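You operate a simulated robot arm through the tools that you are given. There is no shell and no other tool.

You are at the controls of a simulated robot arm. One attempt, no reset.

Task
Swap the turntable's grey disc for the size on the card.
Fine: clamp the new disc; the old disc goes on the bare end of the press rail.

The check looks at the end state, three seconds after you hand in, the way a careful person would. Anything else that was tipped, shoved, dropped, spilled or broken makes it a failure.

Robot
A 7-joint arm with a two-finger gripper, fixed in place. Base frame: the origin is at the foot of the arm, x ahead of it, y to its left, z up; the work surface is at about z = 0. Lengths are in cm, angles in degrees, forces in N, time in s.
With the tool pointing down near the work surface it reaches from about 16 to 38 cm from the base axis. Its first joint turns from -72.0 to 72.0 degrees. Payload 0.6 kg.
The TCP is the grasp point between the finger pads, 2.2 cm short of the fingertips. In the tool frame z runs along the fingers and y along their closing line. The gripper opens to 9.2 cm. The gripper's body begins 6.5 cm behind the TCP.
Orientation is that of the tool frame in the base frame, as [roll, pitch, yaw] about the fixed x, y, z axes, in that order (R = Rz(yaw) Ry(pitch) Rx(roll)). With the fingers straight down and closing along the base's y, the tool's x points along the base's -x, its y along +y and its z along -z.

Tools
- The arm moves only by the tool nudge_tool. Its argument "rows" is a list of rows, each an object (a shift or turn left out is 0, a gripper value left out holds the last) with "slide": the shift along the base's x, y, z in cm, a list of three; "angular": the turn, a rotation vector about the base's x, y, z in degrees, a list of three. In form: [{"slide": [dx, dy, dz], "angular": [rx, ry, rz]}, ...]. A call has 1 to 20 rows; each row is the pose to reach, as a shift and turn from the pose commanded when the call began. "gripper" is the closure in counts, from 0 (fully open) to 255 (shut), set as the call begins (left out, the last holds). Rows are played at 5 a second. More than 5 cm and 8.6 degrees between two rows, or a gripper value outside its range, and nothing of the call is played. A pose out of reach is approached as far as the arm can. The call stops where the force on the tool passes 40 N (or 10 N more than at its start, if that is more) or the arm is blocked; 0.2 s more then pass. The fingers move at their own pace and stop on an object; they squeeze with about 22 N. The grip force told is the motor's: it shows also when the fingers shut on nothing. Time passes only in rows, and 0.2 s behind the last, so rows that repeat a pose let the fingers close. It gives the time, the measured TCP pose, the force on the tool (base axes), the opening and the grip force at its end, in the units of the frame above (readings bear some noise), with the torque about the TCP (base axes, N m) and any sound that the robot's microphone picked up.
- Cameras (640 x 400 px; columns grow to the right, rows downward): "scene" is fixed at [4.17, -27.93, 40.75]; the picture's right is [0.71, -0.70, 0.00], its down [-0.47, -0.48, -0.74] and it looks along [0.52, 0.53, -0.67] (base axes); focal length 214 px, centre (320, 200). "wrist" rides on the gripper at [7.1, 1.9, -10.2] in the tool frame; the picture's right is [-0.26, 0.96, 0.00], its down [-0.75, -0.20, -0.63] and it looks along [-0.60, -0.16, 0.78] (tool axes); focal length 280 px, centre (320, 200). There is no depth. A picture from a camera that has moved, and an enlarged one, comes with that camera's place and axes in the base frame and with its lens. The place of the scene camera against the robot may be out by one fixed shift of up to 2.5 cm in any direction.
- get_image(camera): a new picture of that camera. The clock stands still meanwhile.
- inspect(camera, box): a new picture of the part [left, top, right, bottom] of that camera's present view, enlarged. The clock stands still meanwhile.
- job_done(): hands the job in; it is judged then, once.

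Places have to be worked out from the pictures, the camera data and where the tool is seen. Open the gripper and draw the arm clear of the work before you hand the job in, unless the task says otherwise.

The tools are called after "Call:" as name(argument=value, ...) on one line, values as JSON. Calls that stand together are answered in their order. nudge_tool: Moves the arm, as the interface text tells. Its arguments: {"type":"object","properties":{"rows":{"type":"array","items":{"type":"object","properties":{"slide":{"type":"array","items":{"type":"number"}},"angular":{"type":"array","items":{"type":"number"}}}}},"gripper":{"type":"number"}},"required":["rows"]} The other tools are called the same way: get_image (camera) takes a picture; inspect (camera, box) takes an enlarged picture of a part of a camera's view; job_done () hands the job in.

At the start:

```text
time: 0.0
tcp_pos: [20.18, -1.39, 30.27]
tcp_rot: [-179.9, 0.0, 180.0]
force: [0.8, 0.0, -0.4]
moment: [0.0, 0.01, -0.01]
opening: 9.22
grasp_force: 0.0
```

scene: 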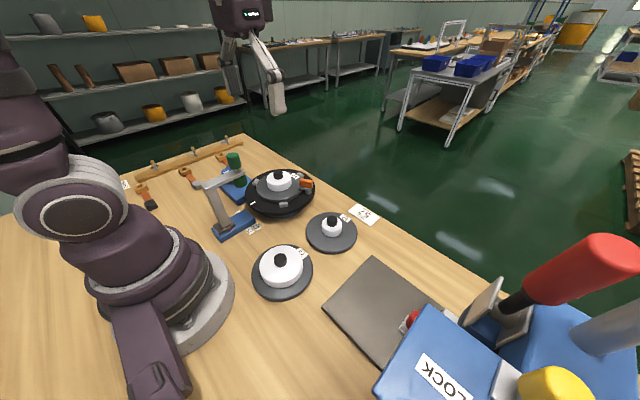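
wrist: 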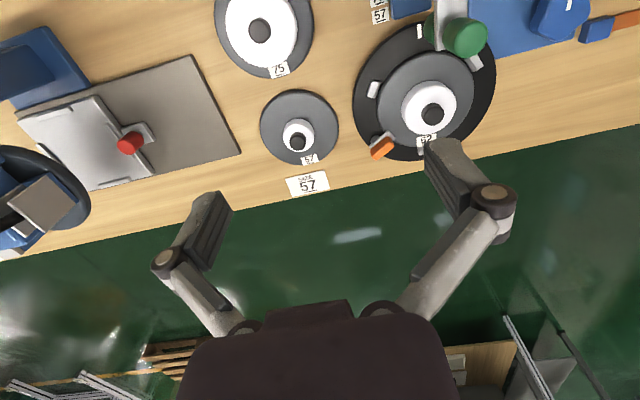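

I'll look closer at the scene: the turntable, loose discs, card and press.

Call:
inspect(camera="scene", box=[180, 130, 400, 310])

Call:
inspect(camera="scene", box=[320, 220, 640, 400])

Call:
inspect(camera="wrist", box=[200, 0, 520, 200])

Call:
inspect(camera="wrist", box=[0, 0, 260, 260])

Call:
inspect(camera="wrist", box=[340, 0, 640, 180])

Call:
inspect(camera="scene", box=[110, 120, 260, 220])

```text
2.22 times, centred on (290, 220) of scene
camera zoom: at [4.17, -27.93, 40.75], right [0.71, -0.7, 0.0], down [-0.47, -0.48, -0.74], along [0.52, 0.53, -0.67], focal length 477 px, centre (387, 156)
```

zoom: 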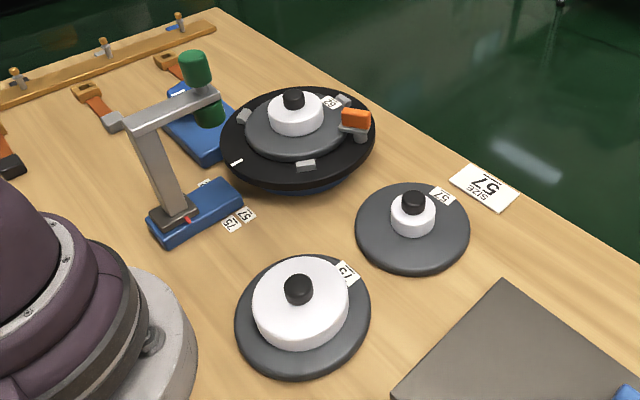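

```text
2.00 times, centred on (480, 310) of scene
camera zoom: at [4.17, -27.93, 40.75], right [0.71, -0.7, 0.0], down [-0.47, -0.48, -0.74], along [0.52, 0.53, -0.67], focal length 429 px, centre (0, -20)
```

zoom: 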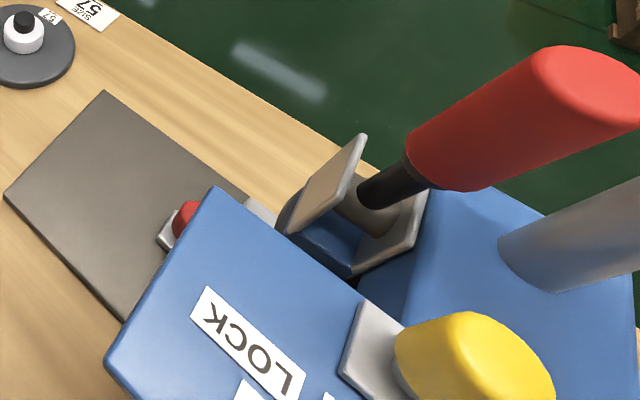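

```text
2.00 times, centred on (360, 100) of wrist
camera zoom: at [13.13, 0.47, 40.39], right [0.26, 0.96, 0.0], down [0.75, -0.2, 0.63], along [0.6, -0.16, -0.78], focal length 561 px, centre (240, 400)
```

zoom: 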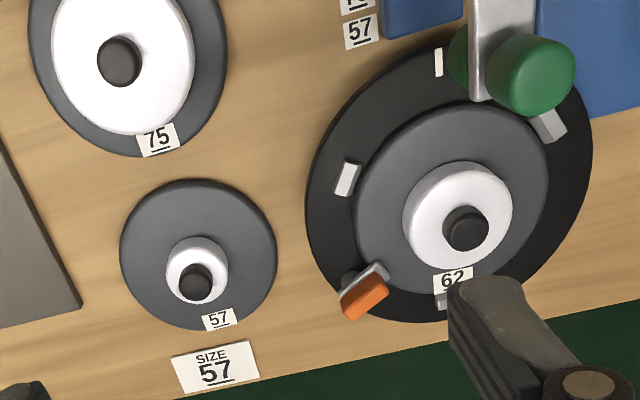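

```text
1.54 times, centred on (130, 130) of wrist
camera zoom: at [13.13, 0.47, 40.39], right [0.26, 0.96, 0.0], down [0.75, -0.2, 0.63], along [0.6, -0.16, -0.78], focal length 431 px, centre (612, 308)
```

zoom: 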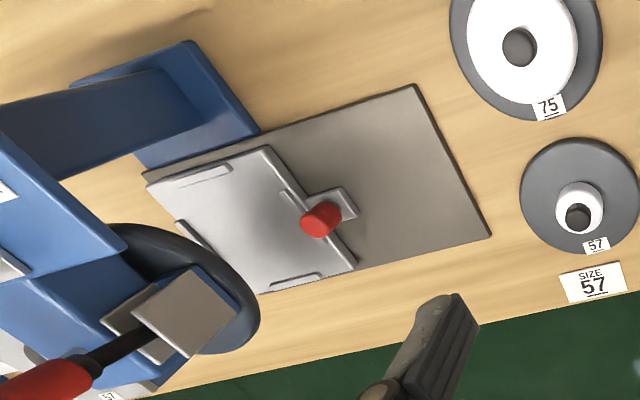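

```text
2.13 times, centred on (490, 90) of wrist
camera zoom: at [13.13, 0.47, 40.39], right [0.26, 0.96, 0.0], down [0.75, -0.2, 0.63], along [0.6, -0.16, -0.78], focal length 598 px, centre (-43, 435)
```

zoom: 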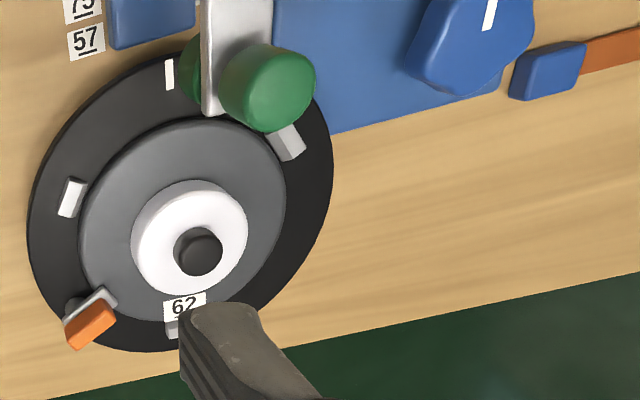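

```text
4.00 times, centred on (185, 170) of scene
camera zoom: at [4.17, -27.93, 40.75], right [0.71, -0.7, 0.0], down [-0.47, -0.48, -0.74], along [0.52, 0.53, -0.67], focal length 858 px, centre (860, 320)
```

zoom: 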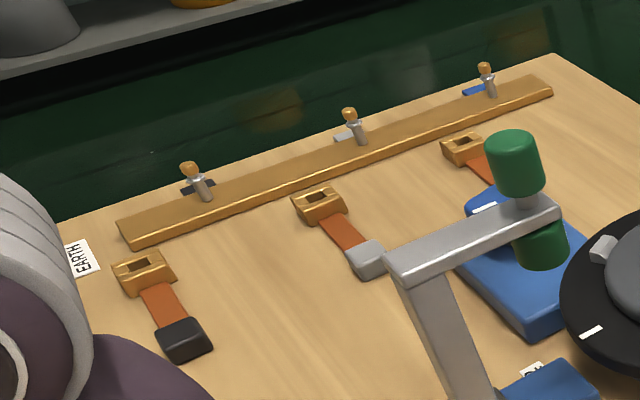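

Disc 62 sits on the turntable beside an orange clamp; the card asks for 57. I'll move the wrist camera nearer the turntable to understand the clamp and the green arm.

Call:
nudge_tool(rows=[{"slide": [-1, 3.4, -1.5]}, {"slide": [-2, 6.7, -3]}, {"slide": [-3, 10, -4.5]}, {"slide": [-4, 13.4, -6]}])

Call:
get_image(camera="wrist")

Call:
get_image(camera="scene")

```text
time: 1.0
tcp_pos: [16.19, 12.06, 24.29]
tcp_rot: [-179.9, 0.0, -179.9]
force: [0.1, 0.7, -0.1]
moment: [0.0, -0.02, 0.03]
opening: 9.19
grasp_force: 0.0
```

```text
taken
camera wrist: at [9.05, 13.86, 34.31], right [0.26, 0.97, 0.0], down [0.75, -0.2, 0.62], along [0.6, -0.16, -0.78], focal length 280 px, centre (320, 200)
```

wrist: 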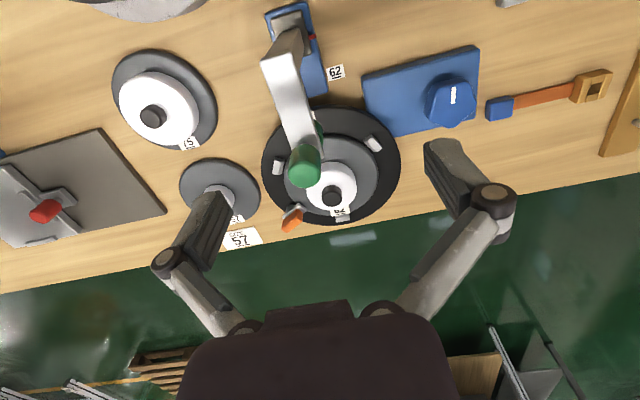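

```text
taken
```

scene: 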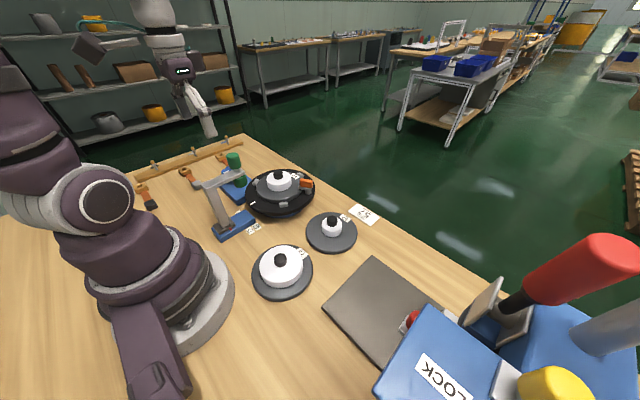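

Call:
inspect(camera="wrist", box=[240, 0, 420, 240])

Call:
inspect(camera="wrist", box=[240, 0, 500, 150])

Call:
inspect(camera="scene", box=[200, 140, 320, 250])

```text
1.67 times, centred on (330, 120) of wrist
camera zoom: at [9.05, 13.86, 34.31], right [0.26, 0.97, 0.0], down [0.75, -0.2, 0.62], along [0.6, -0.16, -0.78], focal length 467 px, centre (303, 333)
```

zoom: 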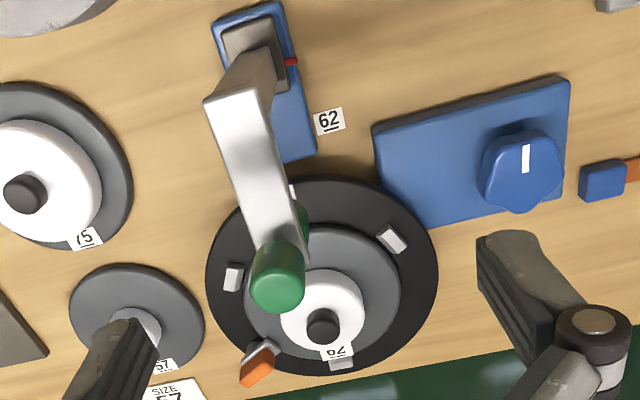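

```text
2.46 times, centred on (370, 75) of wrist
camera zoom: at [9.05, 13.86, 34.31], right [0.26, 0.97, 0.0], down [0.75, -0.2, 0.62], along [0.6, -0.16, -0.78], focal length 690 px, centre (197, 508)
```

zoom: 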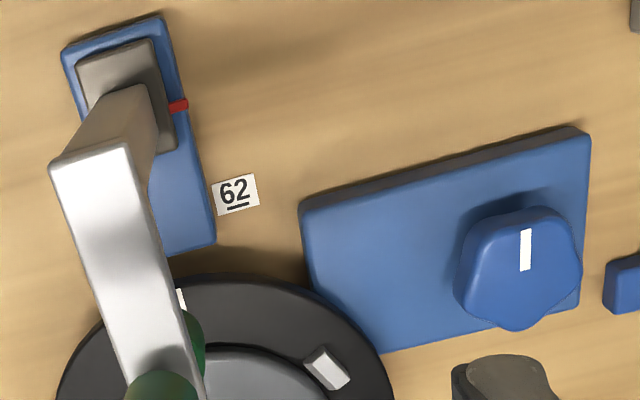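

```text
3.64 times, centred on (260, 195) of scene
camera zoom: at [4.16, -27.93, 40.75], right [0.71, -0.7, 0.0], down [-0.47, -0.48, -0.74], along [0.52, 0.53, -0.67], focal length 780 px, centre (538, 218)
```

zoom: 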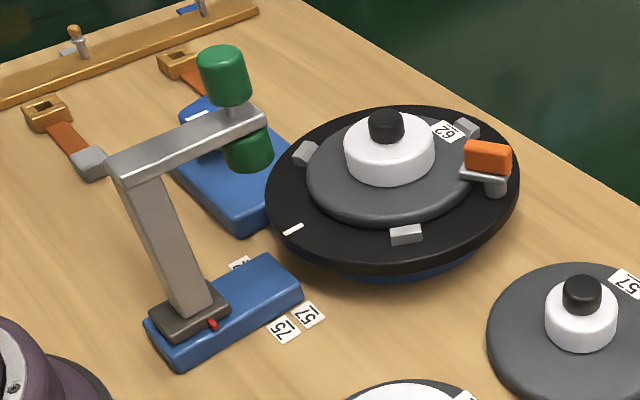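

The post with the green head stands on its own slide, about 17 cm high near x≈19, so I'll keep clear of it. I'll move over the turntable with the tool turned 90°, so that the camera stays away from it, and look closer.

Call:
nudge_tool(rows=[{"slide": [2, -0.6, 0.5], "angular": [0, 0, 7.5]}, {"slide": [4, -1.2, 0.5], "angular": [0, 0, 15]}, {"slide": [6, -1.8, 0.5], "angular": [0, 0, 22.5]}, {"slide": [8, -2.4, 0.5], "angular": [0, 0, 30]}, {"slide": [10, -3, 0], "angular": [0, 0, 37.5]}, {"slide": [12, -3.6, -1], "angular": [0, 0, 45]}, {"slide": [12.8, -4, -2], "angular": [0, 0, 52.5]}, {"slide": [12.8, -4, -3], "angular": [0, 0, 60]}, {"slide": [12.8, -4, -4], "angular": [0, 0, 67.5]}, {"slide": [12.8, -4, -5], "angular": [0, 0, 75]}, {"slide": [12.8, -4, -6], "angular": [0, 0, 82.5]}, {"slide": [12.8, -4, -7], "angular": [0, 0, 90]}])

Call:
get_image(camera="wrist")

Call:
inspect(camera="wrist", box=[200, 100, 460, 280])

```text
time: 3.6
tcp_pos: [29.02, 8.03, 17.27]
tcp_rot: [-180.0, 0.0, -89.9]
force: [0.0, -0.4, -0.4]
moment: [0.01, 0.01, -0.04]
opening: 9.23
grasp_force: 0.0
```

```text
taken
camera wrist: at [27.08, 0.82, 27.35], right [-0.97, 0.26, 0.0], down [0.2, 0.75, 0.63], along [0.16, 0.6, -0.78], focal length 280 px, centre (320, 200)
```

wrist: 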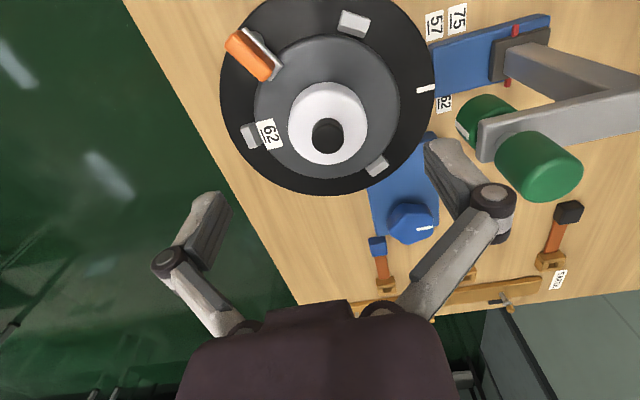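

```text
2.22 times, centred on (330, 190) of wrist
camera zoom: at [27.08, 0.82, 27.35], right [-0.97, 0.26, 0.0], down [0.2, 0.75, 0.63], along [0.16, 0.6, -0.78], focal length 623 px, centre (298, 222)
```

zoom: 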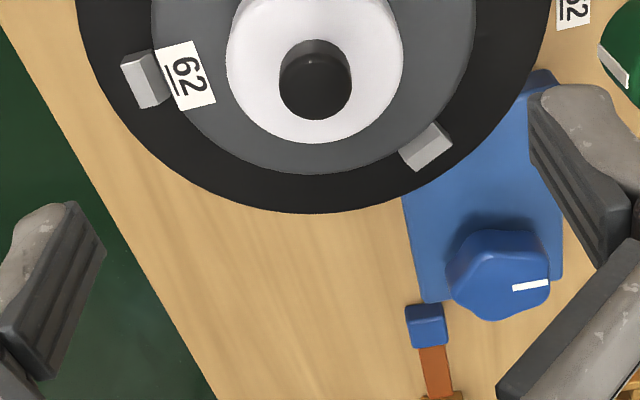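

The turntable is now near; I'll enlarge the clamp and disc.

Call:
inspect(camera="wrist", box=[210, 0, 440, 200])

Call:
inspect(camera="wrist", box=[210, 10, 310, 100])

Call:
inspect(camera="scene", box=[240, 150, 330, 230])

```text
2.00 times, centred on (325, 100) of wrist
camera zoom: at [27.08, 0.82, 27.35], right [-0.97, 0.26, 0.0], down [0.2, 0.75, 0.63], along [0.16, 0.6, -0.78], focal length 561 px, centre (310, 400)
```

zoom: 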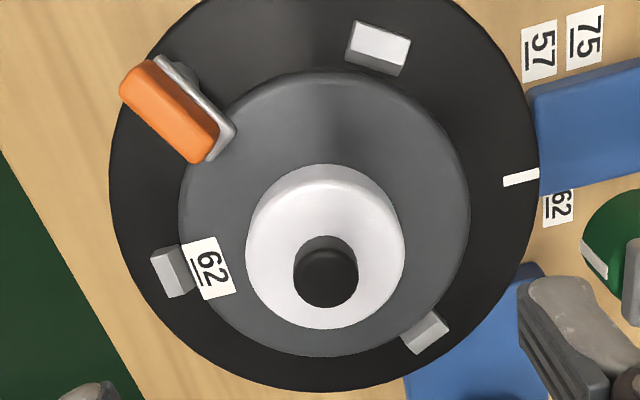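

```text
4.44 times, centred on (260, 55) of wrist
camera zoom: at [27.08, 0.82, 27.35], right [-0.97, 0.26, 0.0], down [0.2, 0.75, 0.63], along [0.16, 0.6, -0.78], focal length 1246 px, centre (587, 844)
```

zoom: 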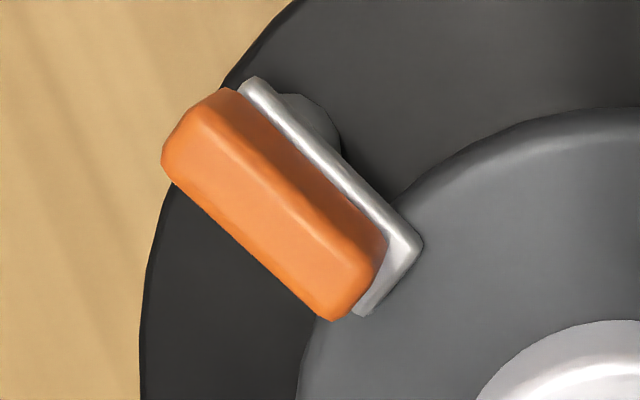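

```text
5.00 times, centred on (285, 190) of scene
camera zoom: at [4.17, -27.93, 40.75], right [0.71, -0.7, 0.0], down [-0.47, -0.48, -0.74], along [0.52, 0.53, -0.67], focal length 1072 px, centre (495, 250)
```

zoom: 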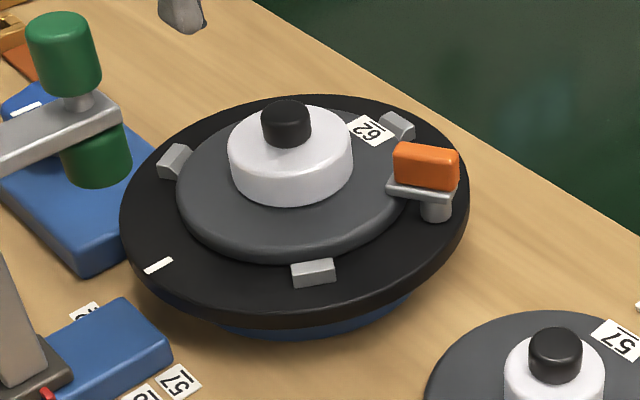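

The disc is held by an orange-handled latch swivelling on a pin; it points radially over the disc edge, so it is clamped now. I'll view it from further −y, to centre it in the camera.

Call:
nudge_tool(rows=[{"slide": [1, -4, 0]}, {"slide": [2, -8, -1.5]}, {"slide": [2, -9, -4]}])

Call:
get_image(camera="wrist")

Call:
inspect(camera="wrist", box=[260, 140, 400, 240])

```text
time: 4.4
tcp_pos: [31.08, -1.06, 13.28]
tcp_rot: [-179.9, 0.0, -89.9]
force: [-0.4, -0.3, 0.4]
moment: [-0.01, -0.02, -0.02]
opening: 9.18
grasp_force: 0.1
```

```text
taken
camera wrist: at [29.07, -8.2, 23.29], right [-0.97, 0.26, 0.0], down [0.2, 0.75, 0.63], along [0.16, 0.6, -0.78], focal length 280 px, centre (320, 200)
```

wrist: 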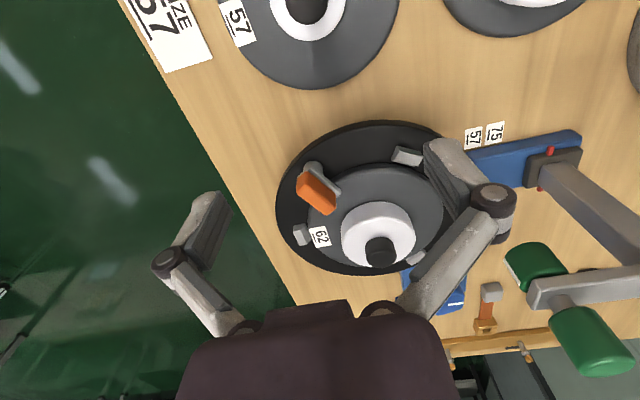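

```text
4.00 times, centred on (330, 190) of wrist
camera zoom: at [29.07, -8.2, 23.29], right [-0.97, 0.26, 0.0], down [0.2, 0.75, 0.63], along [0.16, 0.6, -0.78], focal length 1122 px, centre (280, 240)
```

zoom: 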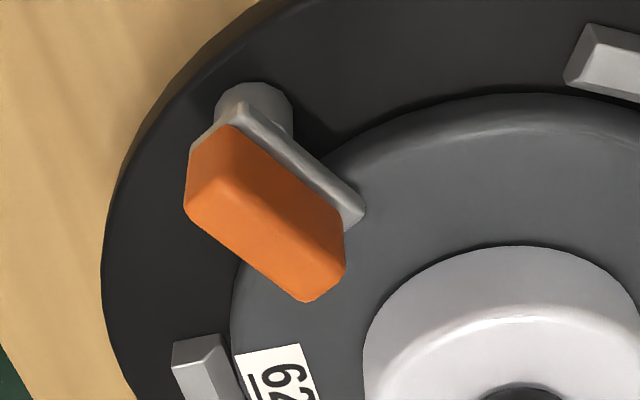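

The latch handle is at about (32.5, 3.6, 7.1), its long side radial, on a pin near (32.6, 2.8). I'll hover above it with the fingers closing across the handle, part closed to about 4 cm, and check the alignment.

Call:
nudge_tool(gripper=140, rows=[{"slide": [0.4, 1.2, 0], "angular": [0, 0, 7.5]}, {"slide": [0.8, 2.4, 0], "angular": [0, 0, 15]}, {"slide": [1.2, 3.6, -0.5], "angular": [0, 0, 22.5]}, {"slide": [1.42, 4.66, -1], "angular": [0, 0, 30]}, {"slide": [1.42, 4.66, -1], "angular": [0, 0, 30]}])

Call:
get_image(camera="wrist")

Call:
inspect(camera="wrist", box=[240, 110, 420, 230])

Call:
inspect(camera="scene", box=[240, 120, 360, 220])

```text
time: 5.6
tcp_pos: [32.52, 3.78, 12.35]
tcp_rot: [180.0, 0.0, -59.9]
force: [-0.1, 0.4, -0.6]
moment: [-0.02, 0.03, 0.03]
opening: 4.17
grasp_force: 0.0
```

```text
taken
camera wrist: at [34.37, -3.49, 22.37], right [-0.97, -0.26, 0.0], down [-0.2, 0.75, 0.63], along [-0.16, 0.6, -0.78], focal length 280 px, centre (320, 200)
```

wrist: 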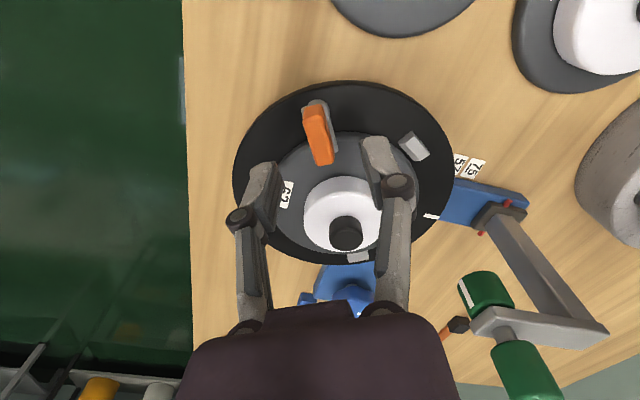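

```text
3.33 times, centred on (330, 170) of wrist
camera zoom: at [34.37, -3.49, 22.37], right [-0.97, -0.26, 0.0], down [-0.2, 0.75, 0.63], along [-0.16, 0.6, -0.78], focal length 935 px, centre (287, 300)
```

zoom: 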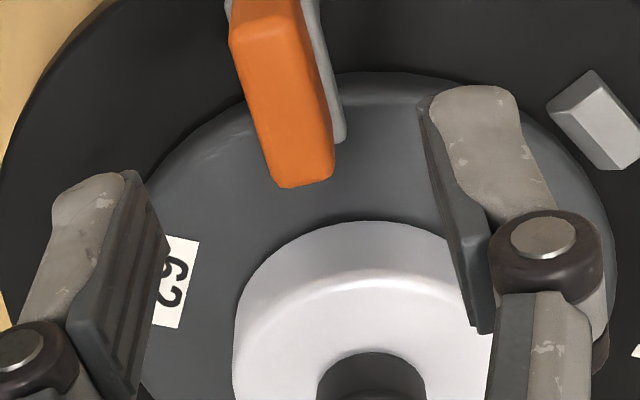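

```text
4.00 times, centred on (300, 170) of scene
camera zoom: at [4.17, -27.93, 40.75], right [0.71, -0.7, 0.0], down [-0.47, -0.48, -0.74], along [0.52, 0.53, -0.67], focal length 858 px, centre (400, 320)
```

zoom: 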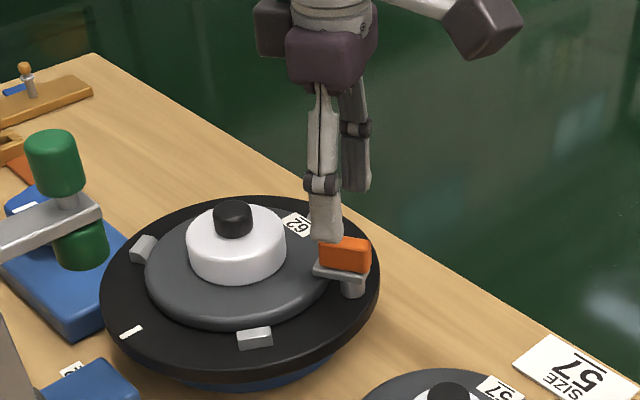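

The handle is centred at about (32.55, 3.6). I'll descend along its sides to fingertip height ≈6.6 and look before closing.

Call:
nudge_tool(rows=[{"slide": [0.03, -0.1, -1.2], "angular": [0, 0, -1.2]}, {"slide": [0.03, -0.15, -2.4], "angular": [0, 0, -2.5]}, {"slide": [0.03, -0.15, -3.5], "angular": [0, 0, -2.5]}])

Call:
inspect(camera="wrist", box=[240, 90, 420, 210])

Call:
inspect(camera="scene", box=[270, 140, 350, 210])

```text
time: 6.4
tcp_pos: [32.61, 3.53, 8.79]
tcp_rot: [-179.9, 0.0, -62.5]
force: [-1.0, 1.0, 0.1]
moment: [-0.04, -0.07, 0.0]
opening: 4.14
grasp_force: 0.0
```

```text
3.33 times, centred on (330, 150) of wrist
camera zoom: at [34.06, -3.72, 18.89], right [-0.98, -0.21, 0.0], down [-0.17, 0.76, 0.62], along [-0.13, 0.61, -0.78], focal length 935 px, centre (287, 367)
```

zoom: 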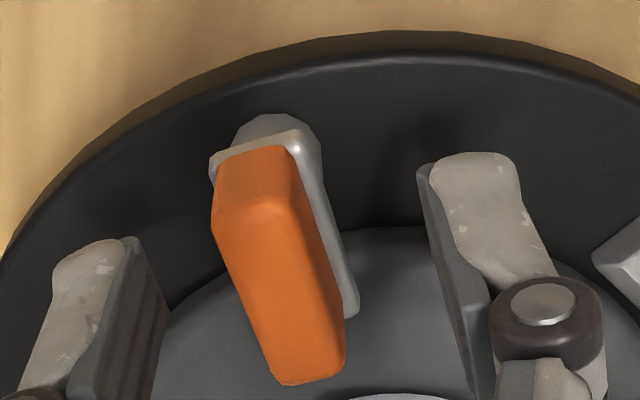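

```text
5.71 times, centred on (310, 175) of scene
camera zoom: at [4.17, -27.93, 40.75], right [0.71, -0.7, 0.0], down [-0.47, -0.48, -0.74], along [0.52, 0.53, -0.67], focal length 1226 px, centre (377, 343)
```

zoom: 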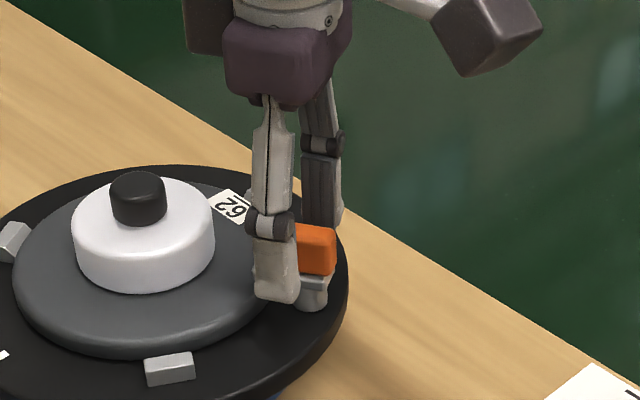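

The fingers straddle the handle, which lies about 0.2 cm towards the left finger. I'll shift to centre on it and close.

Call:
nudge_tool(rows=[{"slide": [0.15, 0.25, 0]}, {"slide": [0.15, 0.25, 0]}])

Call:
nudge_tool(gripper=215, rows=[{"slide": [0, 0, 0]}, {"slide": [0, 0, 0]}, {"slide": [0, 0, 0]}, {"slide": [0, 0, 0]}])

Call:
inspect(camera="wrist", box=[240, 90, 420, 210])

```text
time: 7.0
tcp_pos: [32.73, 3.8, 8.85]
tcp_rot: [-179.9, 0.0, -62.6]
force: [-0.4, -0.2, 0.4]
moment: [0.0, -0.04, 0.02]
opening: 4.12
grasp_force: 0.1
```

```text
time: 8.0
tcp_pos: [32.69, 3.8, 8.84]
tcp_rot: [180.0, 0.0, -62.6]
force: [-0.4, -0.1, 0.4]
moment: [-0.03, 0.0, -0.04]
opening: 1.48
grasp_force: 0.2
```

```text
3.33 times, centred on (330, 150) of wrist
camera zoom: at [34.19, -3.5, 18.88], right [-0.98, -0.21, 0.0], down [-0.17, 0.76, 0.63], along [-0.13, 0.61, -0.78], focal length 935 px, centre (287, 367)
```

zoom: 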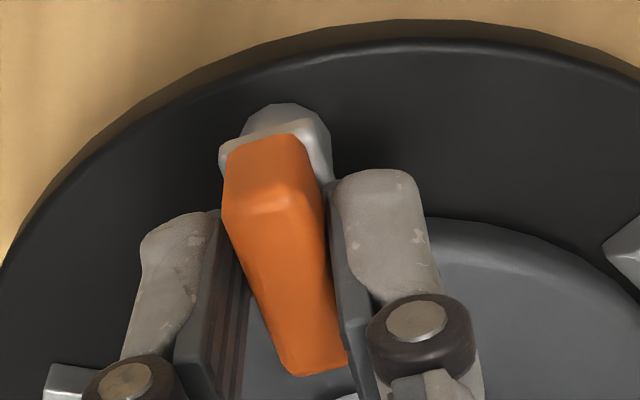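

The fingers cage the handle with about 0.2 cm play. I'll try a small clockwise swing about the pin (≈(32.9, 2.85)) and watch the torque.

Call:
nudge_tool(rows=[{"slide": [0.06, 0.01, 0], "angular": [0, 0, -4]}, {"slide": [0.126, 0.018, 0], "angular": [0, 0, -7.5]}, {"slide": [0.19, 0.02, 0], "angular": [0, 0, -11]}, {"slide": [0.253, 0.019, 0], "angular": [0, 0, -15]}])

Call:
get_image(camera="wrist")

Call:
inspect(camera="scene", box=[240, 140, 340, 220])

```text
time: 9.0
tcp_pos: [32.86, 3.72, 8.69]
tcp_rot: [179.9, -0.1, -77.6]
force: [-7.3, -7.5, 2.7]
moment: [-0.16, 0.2, 0.84]
opening: 1.76
grasp_force: 27.9
```

```text
taken
camera wrist: at [32.5, -3.67, 18.87], right [-1.0, 0.05, 0.0], down [0.04, 0.78, 0.62], along [0.03, 0.62, -0.78], focal length 280 px, centre (320, 200)
```

wrist: 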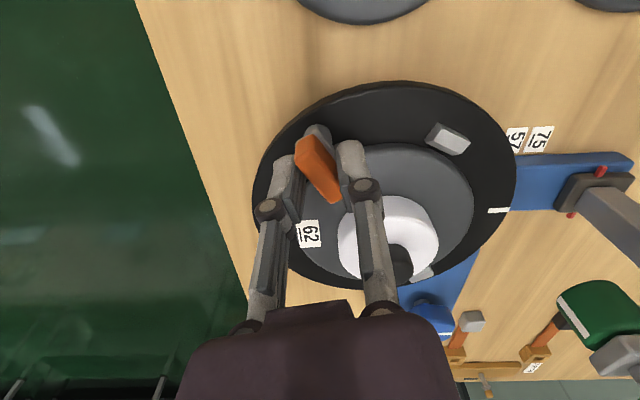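

```text
5.00 times, centred on (290, 180) of scene
camera zoom: at [4.16, -27.93, 40.75], right [0.71, -0.7, 0.0], down [-0.47, -0.48, -0.74], along [0.52, 0.53, -0.67], focal length 1072 px, centre (470, 300)
```

zoom: 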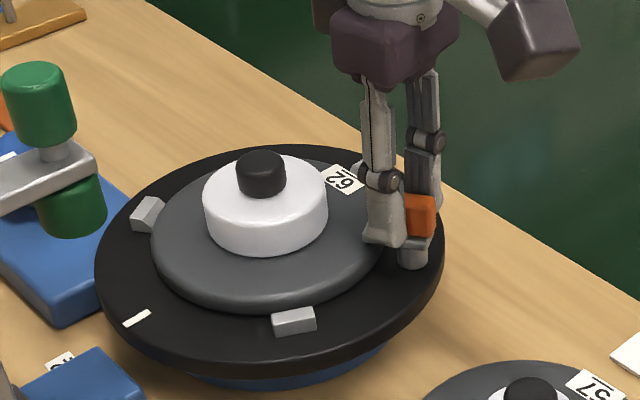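

Clockwise is resisted: 0.84 N·m, with the handle unmoved. I'll go back and try the same small swing counter-clockwise.

Call:
nudge_tool(rows=[{"slide": [-0.06, 0, 0], "angular": [0, 0, 4]}, {"slide": [-0.126, 0, 0], "angular": [0, 0, 7.5]}, {"slide": [-0.19, -0.01, 0], "angular": [0, 0, 11]}, {"slide": [-0.253, -0.019, 0.0], "angular": [0, 0, 15]}])

Call:
nudge_tool(rows=[{"slide": [-0.06, -0.02, 0], "angular": [0, 0, 4]}, {"slide": [-0.126, -0.04, 0], "angular": [0, 0, 7.5]}, {"slide": [-0.18, -0.06, 0], "angular": [0, 0, 11]}, {"slide": [-0.24, -0.08, 0], "angular": [0, 0, 15]}])

Call:
get_image(camera="wrist")

Call:
inspect(camera="scene", box=[240, 140, 340, 220])

```text
time: 10.0
tcp_pos: [32.61, 3.83, 8.86]
tcp_rot: [-179.8, -0.1, -62.4]
force: [0.3, 1.2, 0.2]
moment: [0.01, -0.01, -0.01]
opening: 1.46
grasp_force: 0.2
```

```text
time: 11.0
tcp_pos: [32.47, 3.77, 8.74]
tcp_rot: [-179.9, 0.0, -47.4]
force: [2.8, 1.7, 0.7]
moment: [0.03, -0.09, -0.05]
opening: 1.68
grasp_force: 2.0
```

```text
taken
camera wrist: at [35.78, -2.89, 18.89], right [-0.89, -0.46, 0.0], down [-0.36, 0.69, 0.62], along [-0.29, 0.56, -0.78], focal length 280 px, centre (320, 200)
```

wrist: 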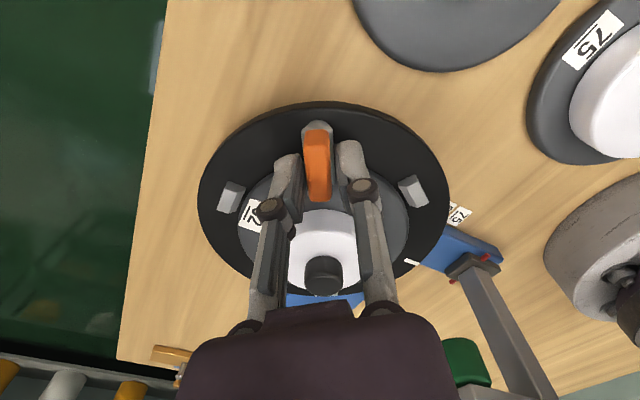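

```text
5.00 times, centred on (290, 180) of scene
camera zoom: at [4.17, -27.93, 40.75], right [0.71, -0.7, 0.0], down [-0.47, -0.48, -0.74], along [0.52, 0.53, -0.67], focal length 1072 px, centre (470, 300)
```

zoom: 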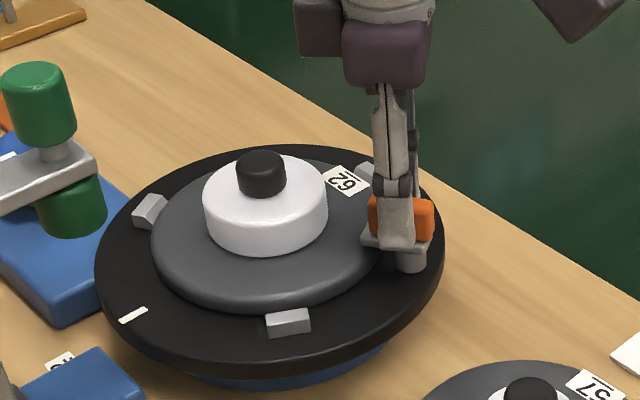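

Counter-clockwise the torque stays low. I'll continue a further 15° and compare.

Call:
nudge_tool(rows=[{"slide": [-0.06, -0.04, 0], "angular": [0, 0, 4]}, {"slide": [-0.12, -0.08, 0], "angular": [0, 0, 7.5]}, {"slide": [-0.17, -0.12, 0], "angular": [0, 0, 11]}, {"slide": [-0.22, -0.16, 0], "angular": [0, 0, 15]}])

Call:
inspect(camera="wrist", box=[190, 90, 460, 300])

Call:
inspect(camera="scene", box=[240, 140, 340, 220])

```text
time: 12.0
tcp_pos: [32.22, 3.47, 8.79]
tcp_rot: [-180.0, 0.1, -32.4]
force: [0.7, 1.3, 0.1]
moment: [0.02, -0.05, -0.02]
opening: 1.58
grasp_force: 0.5
```

```text
1.90 times, centred on (325, 195) of wrist
camera zoom: at [37.08, -1.98, 18.87], right [-0.74, -0.67, 0.0], down [-0.53, 0.58, 0.63], along [-0.42, 0.46, -0.78], focal length 534 px, centre (310, 210)
```

zoom: 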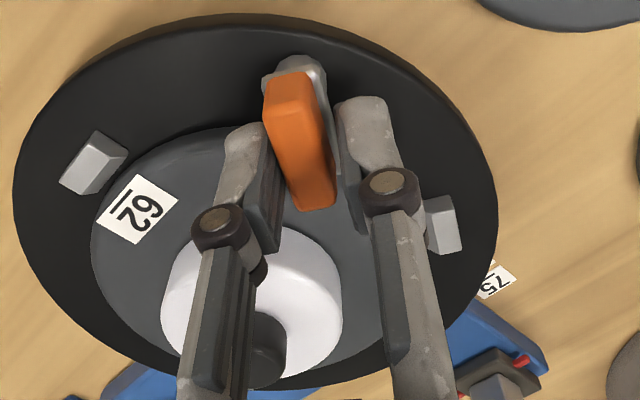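

```text
5.00 times, centred on (290, 180) of scene
camera zoom: at [4.17, -27.93, 40.75], right [0.71, -0.7, 0.0], down [-0.47, -0.48, -0.74], along [0.52, 0.53, -0.67], focal length 1072 px, centre (470, 300)
```

zoom: 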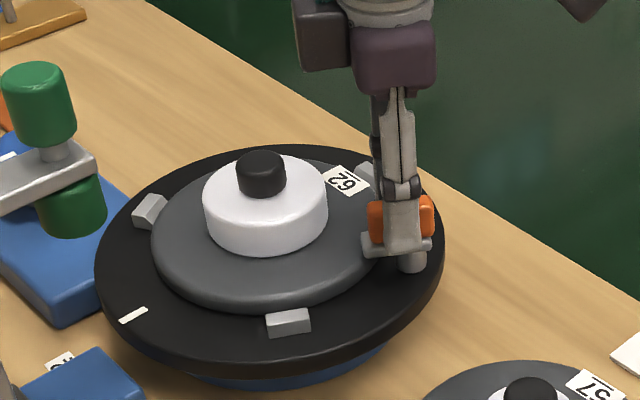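

The latch is swinging open counter-clockwise with the turntable still. I continue around the pin.

Call:
nudge_tool(rows=[{"slide": [-0.06, -0.05, 0], "angular": [0, 0, 5]}, {"slide": [-0.11, -0.12, 0], "angular": [0, 0, 10]}, {"slide": [-0.16, -0.19, 0], "angular": [0, 0, 15]}, {"slide": [-0.2, -0.27, 0], "angular": [0, 0, 20]}, {"slide": [-0.24, -0.34, 0], "angular": [0, 0, 25]}, {"slide": [-0.27, -0.42, 0], "angular": [0, 0, 30]}])

Call:
inspect(camera="wrist", box=[190, 60, 490, 300])

Call:
inspect(camera="scene", box=[240, 140, 340, 220])

```text
time: 13.4
tcp_pos: [31.93, 3.11, 8.82]
tcp_rot: [-179.9, 0.0, -2.4]
force: [1.3, 4.6, -0.3]
moment: [0.07, 0.0, -0.01]
opening: 1.75
grasp_force: 2.2
```

```text
1.67 times, centred on (340, 180) of wrist
camera zoom: at [38.88, 0.82, 18.88], right [-0.3, -0.95, 0.0], down [-0.74, 0.24, 0.63], along [-0.6, 0.19, -0.78], focal length 467 px, centre (287, 233)
```

zoom: 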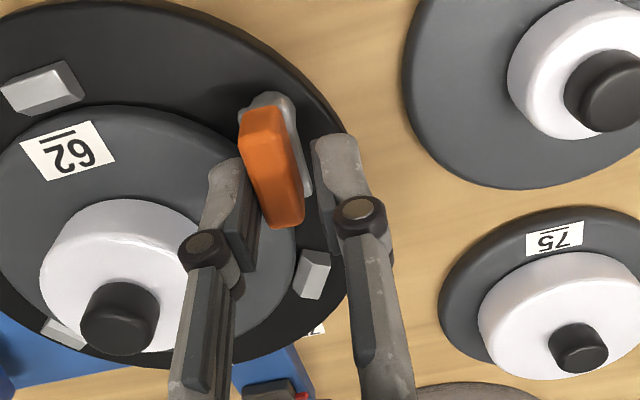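

```text
5.00 times, centred on (290, 180) of scene
camera zoom: at [4.17, -27.93, 40.75], right [0.71, -0.7, 0.0], down [-0.47, -0.48, -0.74], along [0.52, 0.53, -0.67], focal length 1072 px, centre (470, 300)
```

zoom: 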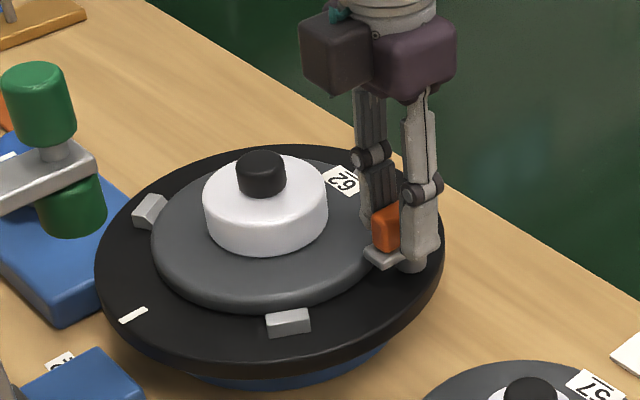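

It is about 60° open; I continue to about 95°.

Call:
nudge_tool(rows=[{"slide": [-0.02, -0.08, 0], "angular": [0, 0, 5]}, {"slide": [-0.04, -0.16, 0], "angular": [0, 0, 10]}, {"slide": [-0.05, -0.25, 0], "angular": [0, 0, 15]}, {"slide": [-0.05, -0.34, 0], "angular": [0, 0, 20]}, {"slide": [-0.04, -0.42, 0], "angular": [0, 0, 25]}, {"slide": [-0.03, -0.5, 0], "angular": [0, 0, 30]}, {"slide": [-0.01, -0.6, 0], "angular": [0, 0, 36]}])

Call:
inspect(camera="wrist", box=[160, 60, 460, 300])

Call:
inspect(camera="scene", box=[240, 140, 340, 220])

```text
time: 15.0
tcp_pos: [31.89, 2.64, 8.83]
tcp_rot: [-179.9, 0.0, 33.6]
force: [-1.9, 5.8, -0.2]
moment: [0.14, 0.06, -0.01]
opening: 1.91
grasp_force: 3.4
```

```text
1.67 times, centred on (310, 180) of wrist
camera zoom: at [38.84, 4.77, 18.93], right [0.32, -0.95, 0.0], down [-0.74, -0.25, 0.63], along [-0.59, -0.2, -0.78], focal length 467 px, centre (337, 233)
```

zoom: 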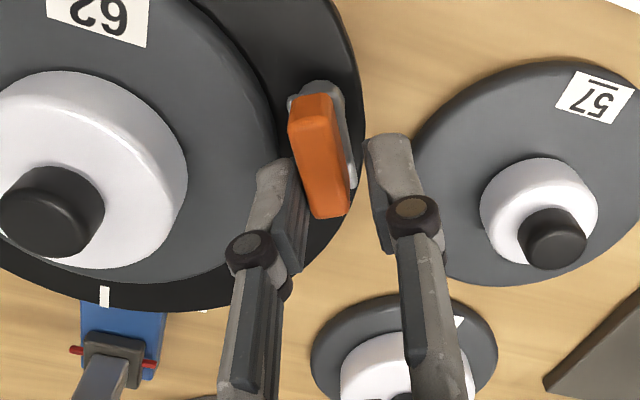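

```text
5.00 times, centred on (290, 180) of scene
camera zoom: at [4.17, -27.93, 40.75], right [0.71, -0.7, 0.0], down [-0.47, -0.48, -0.74], along [0.52, 0.53, -0.67], focal length 1072 px, centre (470, 300)
```

zoom: 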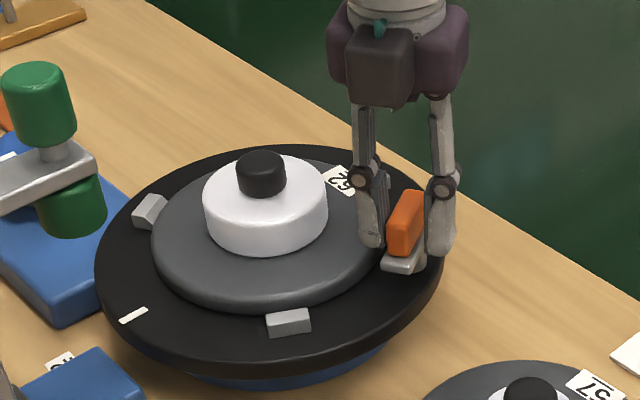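

The latch stands tangential, clear of the disc. I'll open the fingers a bit and rise straight up.

Call:
nudge_tool(gripper=140, rows=[{"slide": [0, 0, 0]}, {"slide": [0, 0, 0]}, {"slide": [0, 0, 0]}, {"slide": [0, 0, 1]}, {"slide": [0, 0, 4]}, {"slide": [0, 0, 8]}])

Call:
get_image(camera="wrist")

Call:
inspect(camera="scene", box=[240, 140, 340, 220])

```text
time: 16.4
tcp_pos: [31.94, 2.55, 16.84]
tcp_rot: [-180.0, 0.0, 33.5]
force: [-0.3, -0.5, 0.2]
moment: [-0.01, -0.01, -0.01]
opening: 4.14
grasp_force: 0.0
```

```text
taken
camera wrist: at [38.79, 4.75, 26.95], right [0.31, -0.95, 0.0], down [-0.74, -0.25, 0.62], along [-0.59, -0.2, -0.78], focal length 280 px, centre (320, 200)
```

wrist: 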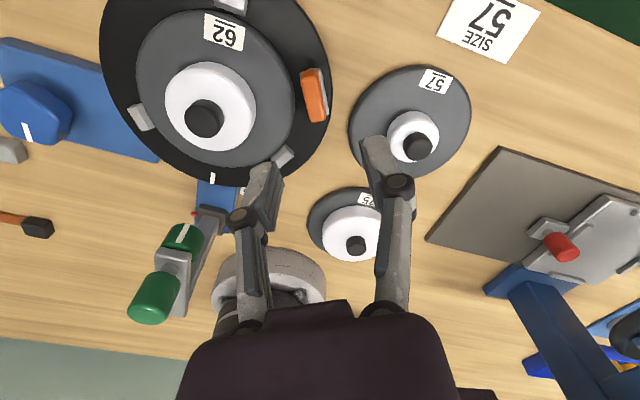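

```text
5.00 times, centred on (290, 180) of scene
camera zoom: at [4.17, -27.93, 40.75], right [0.71, -0.7, 0.0], down [-0.47, -0.48, -0.74], along [0.52, 0.53, -0.67], focal length 1072 px, centre (470, 300)
```

zoom: 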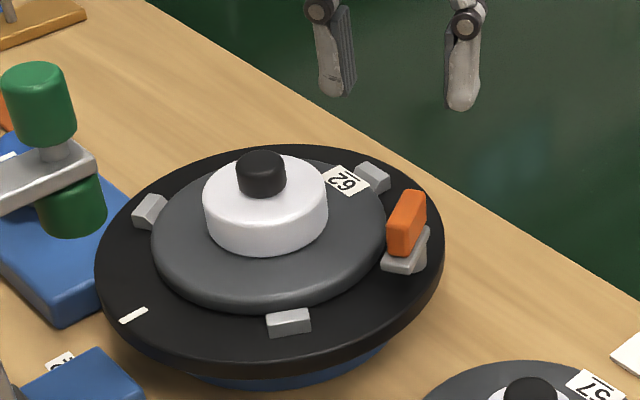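

The clamp stays open. Before moving the old disc I want a good view of the press rail, so I'll unwind the wrist and look towards the press.

Call:
nudge_tool(rows=[{"slide": [0, 0, 1], "angular": [0, 0, -8]}, {"slide": [0, 0, 2], "angular": [0, 0, -16]}, {"slide": [0, 0, 3], "angular": [0, 0, -24]}, {"slide": [0, 0, 4], "angular": [0, 0, -32]}, {"slide": [-0.5, -1, 5], "angular": [0, 0, -40]}, {"slide": [-1, -2, 5], "angular": [0, 0, -48]}, {"slide": [-1.5, -3, 5], "angular": [0, 0, -56]}, {"slide": [-2, -4, 5], "angular": [0, 0, -64]}, {"slide": [-2.5, -5, 5], "angular": [0, 0, -72]}, {"slide": [-3, -6, 5], "angular": [0, 0, -80]}, {"slide": [-3.5, -7, 5], "angular": [0, 0, -88]}, {"slide": [-4, -8, 5], "angular": [0, 0, -96]}, {"slide": [-4.5, -9, 5], "angular": [0, 0, -104]}, {"slide": [-5, -10, 5], "angular": [0, 0, -112]}, {"slide": [-5.5, -11, 5], "angular": [0, 0, -120]}, {"slide": [-6, -12, 5], "angular": [0, 0, -128]}, {"slide": [-6.5, -13, 5], "angular": [0, 0, -136]}, {"slide": [-7, -14, 5], "angular": [0, 0, -144]}, {"slide": [-7.5, -15, 5], "angular": [0, 0, -152]}, {"slide": [-8, -16, 5], "angular": [0, 0, -160]}])

Call:
nudge_tool(rows=[{"slide": [0, 0, 0], "angular": [0, 0, -8]}, {"slide": [0, 0, 0], "angular": [0, 0, -16]}, {"slide": [0, 0, 0], "angular": [0, 0, -24]}, {"slide": [0, 0, 0], "angular": [0, 0, -32]}, {"slide": [0, 0, 0], "angular": [0, 0, -40]}, {"slide": [0, 0, 0], "angular": [0, 0, -48]}, {"slide": [0, 0, 0], "angular": [0, 0, -56]}, {"slide": [0, 0, 0], "angular": [0, 0, -64]}, {"slide": [0, 0, 0], "angular": [0, 0, -72]}, {"slide": [0, 0, 0], "angular": [0, 0, -80]}, {"slide": [0, 0, 0], "angular": [0, 0, -88]}, {"slide": [0, 0, 0], "angular": [0, 0, -96]}])

Call:
get_image(camera="wrist")

```text
time: 20.6
tcp_pos: [24.0, -13.54, 21.81]
tcp_rot: [-179.9, 0.0, -126.7]
force: [0.8, -0.8, -0.5]
moment: [0.04, -0.02, 0.01]
opening: 4.16
grasp_force: 0.1
```

```text
time: 23.2
tcp_pos: [24.02, -13.44, 21.78]
tcp_rot: [-179.9, 0.0, 137.2]
force: [1.0, -0.8, 0.0]
moment: [0.02, 0.0, -0.03]
opening: 4.17
grasp_force: 0.1
```

```text
taken
camera wrist: at [19.98, -7.34, 31.89], right [0.85, 0.53, 0.0], down [0.42, -0.66, 0.63], along [0.33, -0.53, -0.78], focal length 280 px, centre (320, 200)
```

wrist: 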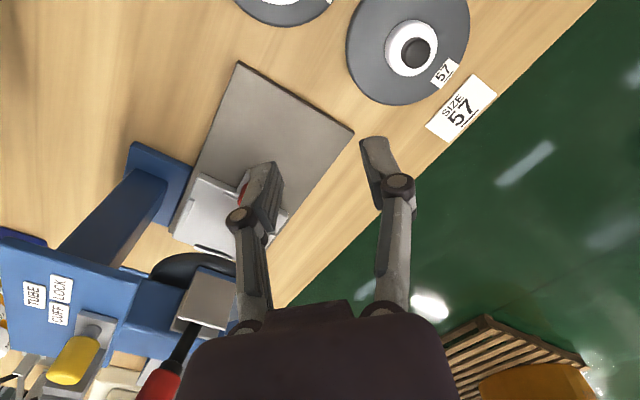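

The rail plate's bare part spans about x 16.5–31, y −17.5 to −32. I'll check the red-knob bracket that reaches into it.

Call:
nudge_tool(rows=[{"slide": [0.5, 2.5, 0]}, {"slide": [1, 5, 1]}, {"slide": [1.5, 6, 2]}])

Call:
inspect(camera="wrist", box=[120, 40, 420, 280])

Call:
inspect(camera="scene", box=[310, 240, 450, 370])

```text
time: 24.0
tcp_pos: [25.38, -7.41, 23.83]
tcp_rot: [-179.9, 0.0, 137.4]
force: [-0.4, -0.1, -0.6]
moment: [-0.05, 0.0, -0.01]
opening: 4.14
grasp_force: 0.1
```

```text
1.67 times, centred on (270, 160) of wrist
camera zoom: at [21.39, -1.33, 33.92], right [0.85, 0.53, 0.0], down [0.42, -0.66, 0.63], along [0.33, -0.53, -0.78], focal length 467 px, centre (403, 267)
```

zoom: 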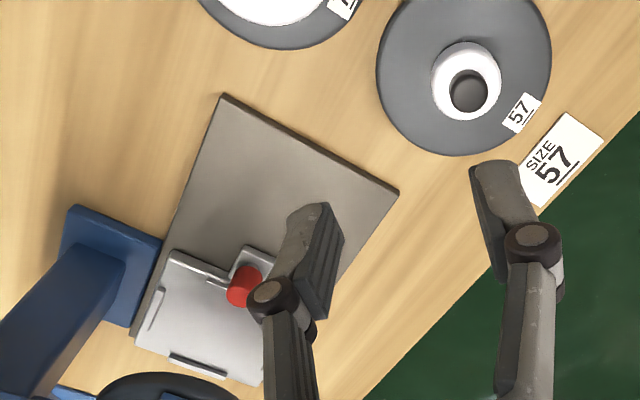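

```text
3.08 times, centred on (380, 305) of scene
camera zoom: at [4.16, -27.93, 40.75], right [0.71, -0.7, 0.0], down [-0.47, -0.48, -0.74], along [0.52, 0.53, -0.67], focal length 660 px, centre (135, -123)
```

zoom: 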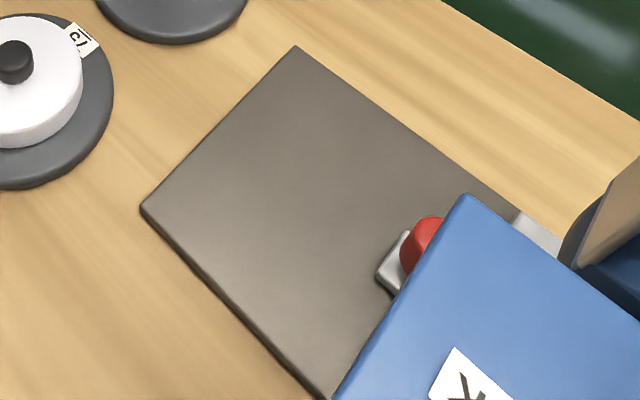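

The bracket's front edge is near y≈−28.5, so I'll set the old disc down around (24, −22.4). Now I go above the old disc with the fingers open and closing along x.

Call:
nudge_tool(gripper=20, rows=[{"slide": [0.2, 1, 0], "angular": [0, 0, 7.8]}, {"slide": [0.4, 2, 0], "angular": [0, 0, 15.6]}, {"slide": [0.6, 3, 0], "angular": [0, 0, 23.4]}, {"slide": [0.8, 4, 0], "angular": [0, 0, 31.2]}, {"slide": [1.0, 5, 0], "angular": [0, 0, 39]}, {"slide": [1.2, 6, 0], "angular": [0, 0, 46.8]}, {"slide": [1.4, 7, 0], "angular": [0, 0, 54.6]}, {"slide": [1.7, 8, 0], "angular": [0, 0, 62.4]}, {"slide": [2.0, 9, 0], "angular": [0, 0, 70.2]}, {"slide": [2.2, 10, 0], "angular": [0, 0, 78]}, {"slide": [2.5, 11, 0], "angular": [0, 0, 85.8]}, {"slide": [2.8, 12, 0], "angular": [0, 0, 93.6]}, {"slide": [3.1, 13, -1], "angular": [0, 0, 101.4]}, {"slide": [3.4, 14, -3], "angular": [0, 0, 109.2]}, {"slide": [3.6, 15, -5], "angular": [0, 0, 117]}, {"slide": [3.6, 16.2, -7], "angular": [0, 0, 124.8]}, {"slide": [3.6, 17.4, -9], "angular": [0, 0, 132.6]}])

Call:
get_image(camera="wrist")

Call:
inspect(camera="scene", box=[220, 110, 360, 230])

```text
time: 27.6
tcp_pos: [29.07, 10.02, 14.74]
tcp_rot: [-179.9, -0.1, -89.9]
force: [-0.6, -0.1, -1.2]
moment: [-0.03, 0.01, -0.01]
opening: 8.52
grasp_force: 0.1
```

```text
taken
camera wrist: at [27.06, 2.74, 24.86], right [-0.97, 0.26, 0.0], down [0.2, 0.75, 0.63], along [0.16, 0.6, -0.78], focal length 280 px, centre (320, 200)
```

wrist: 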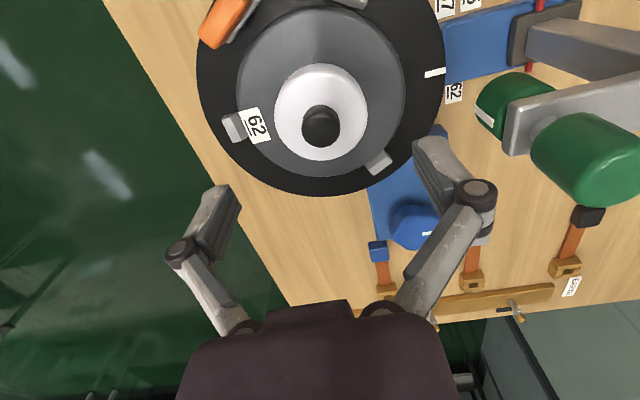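

```text
3.33 times, centred on (290, 170) of scene
camera zoom: at [4.16, -27.93, 40.75], right [0.71, -0.7, 0.0], down [-0.47, -0.48, -0.74], along [0.52, 0.53, -0.67], focal length 715 px, centre (420, 300)
```

zoom: 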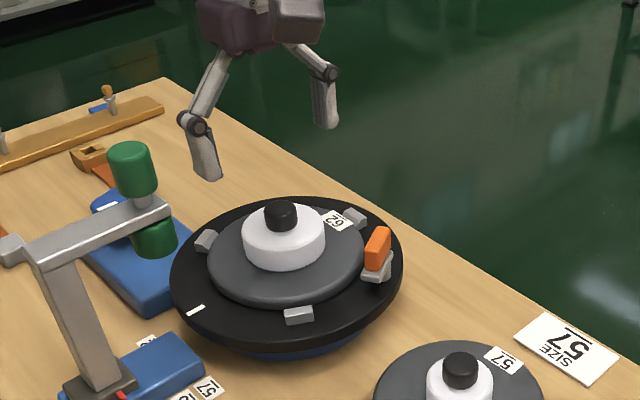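

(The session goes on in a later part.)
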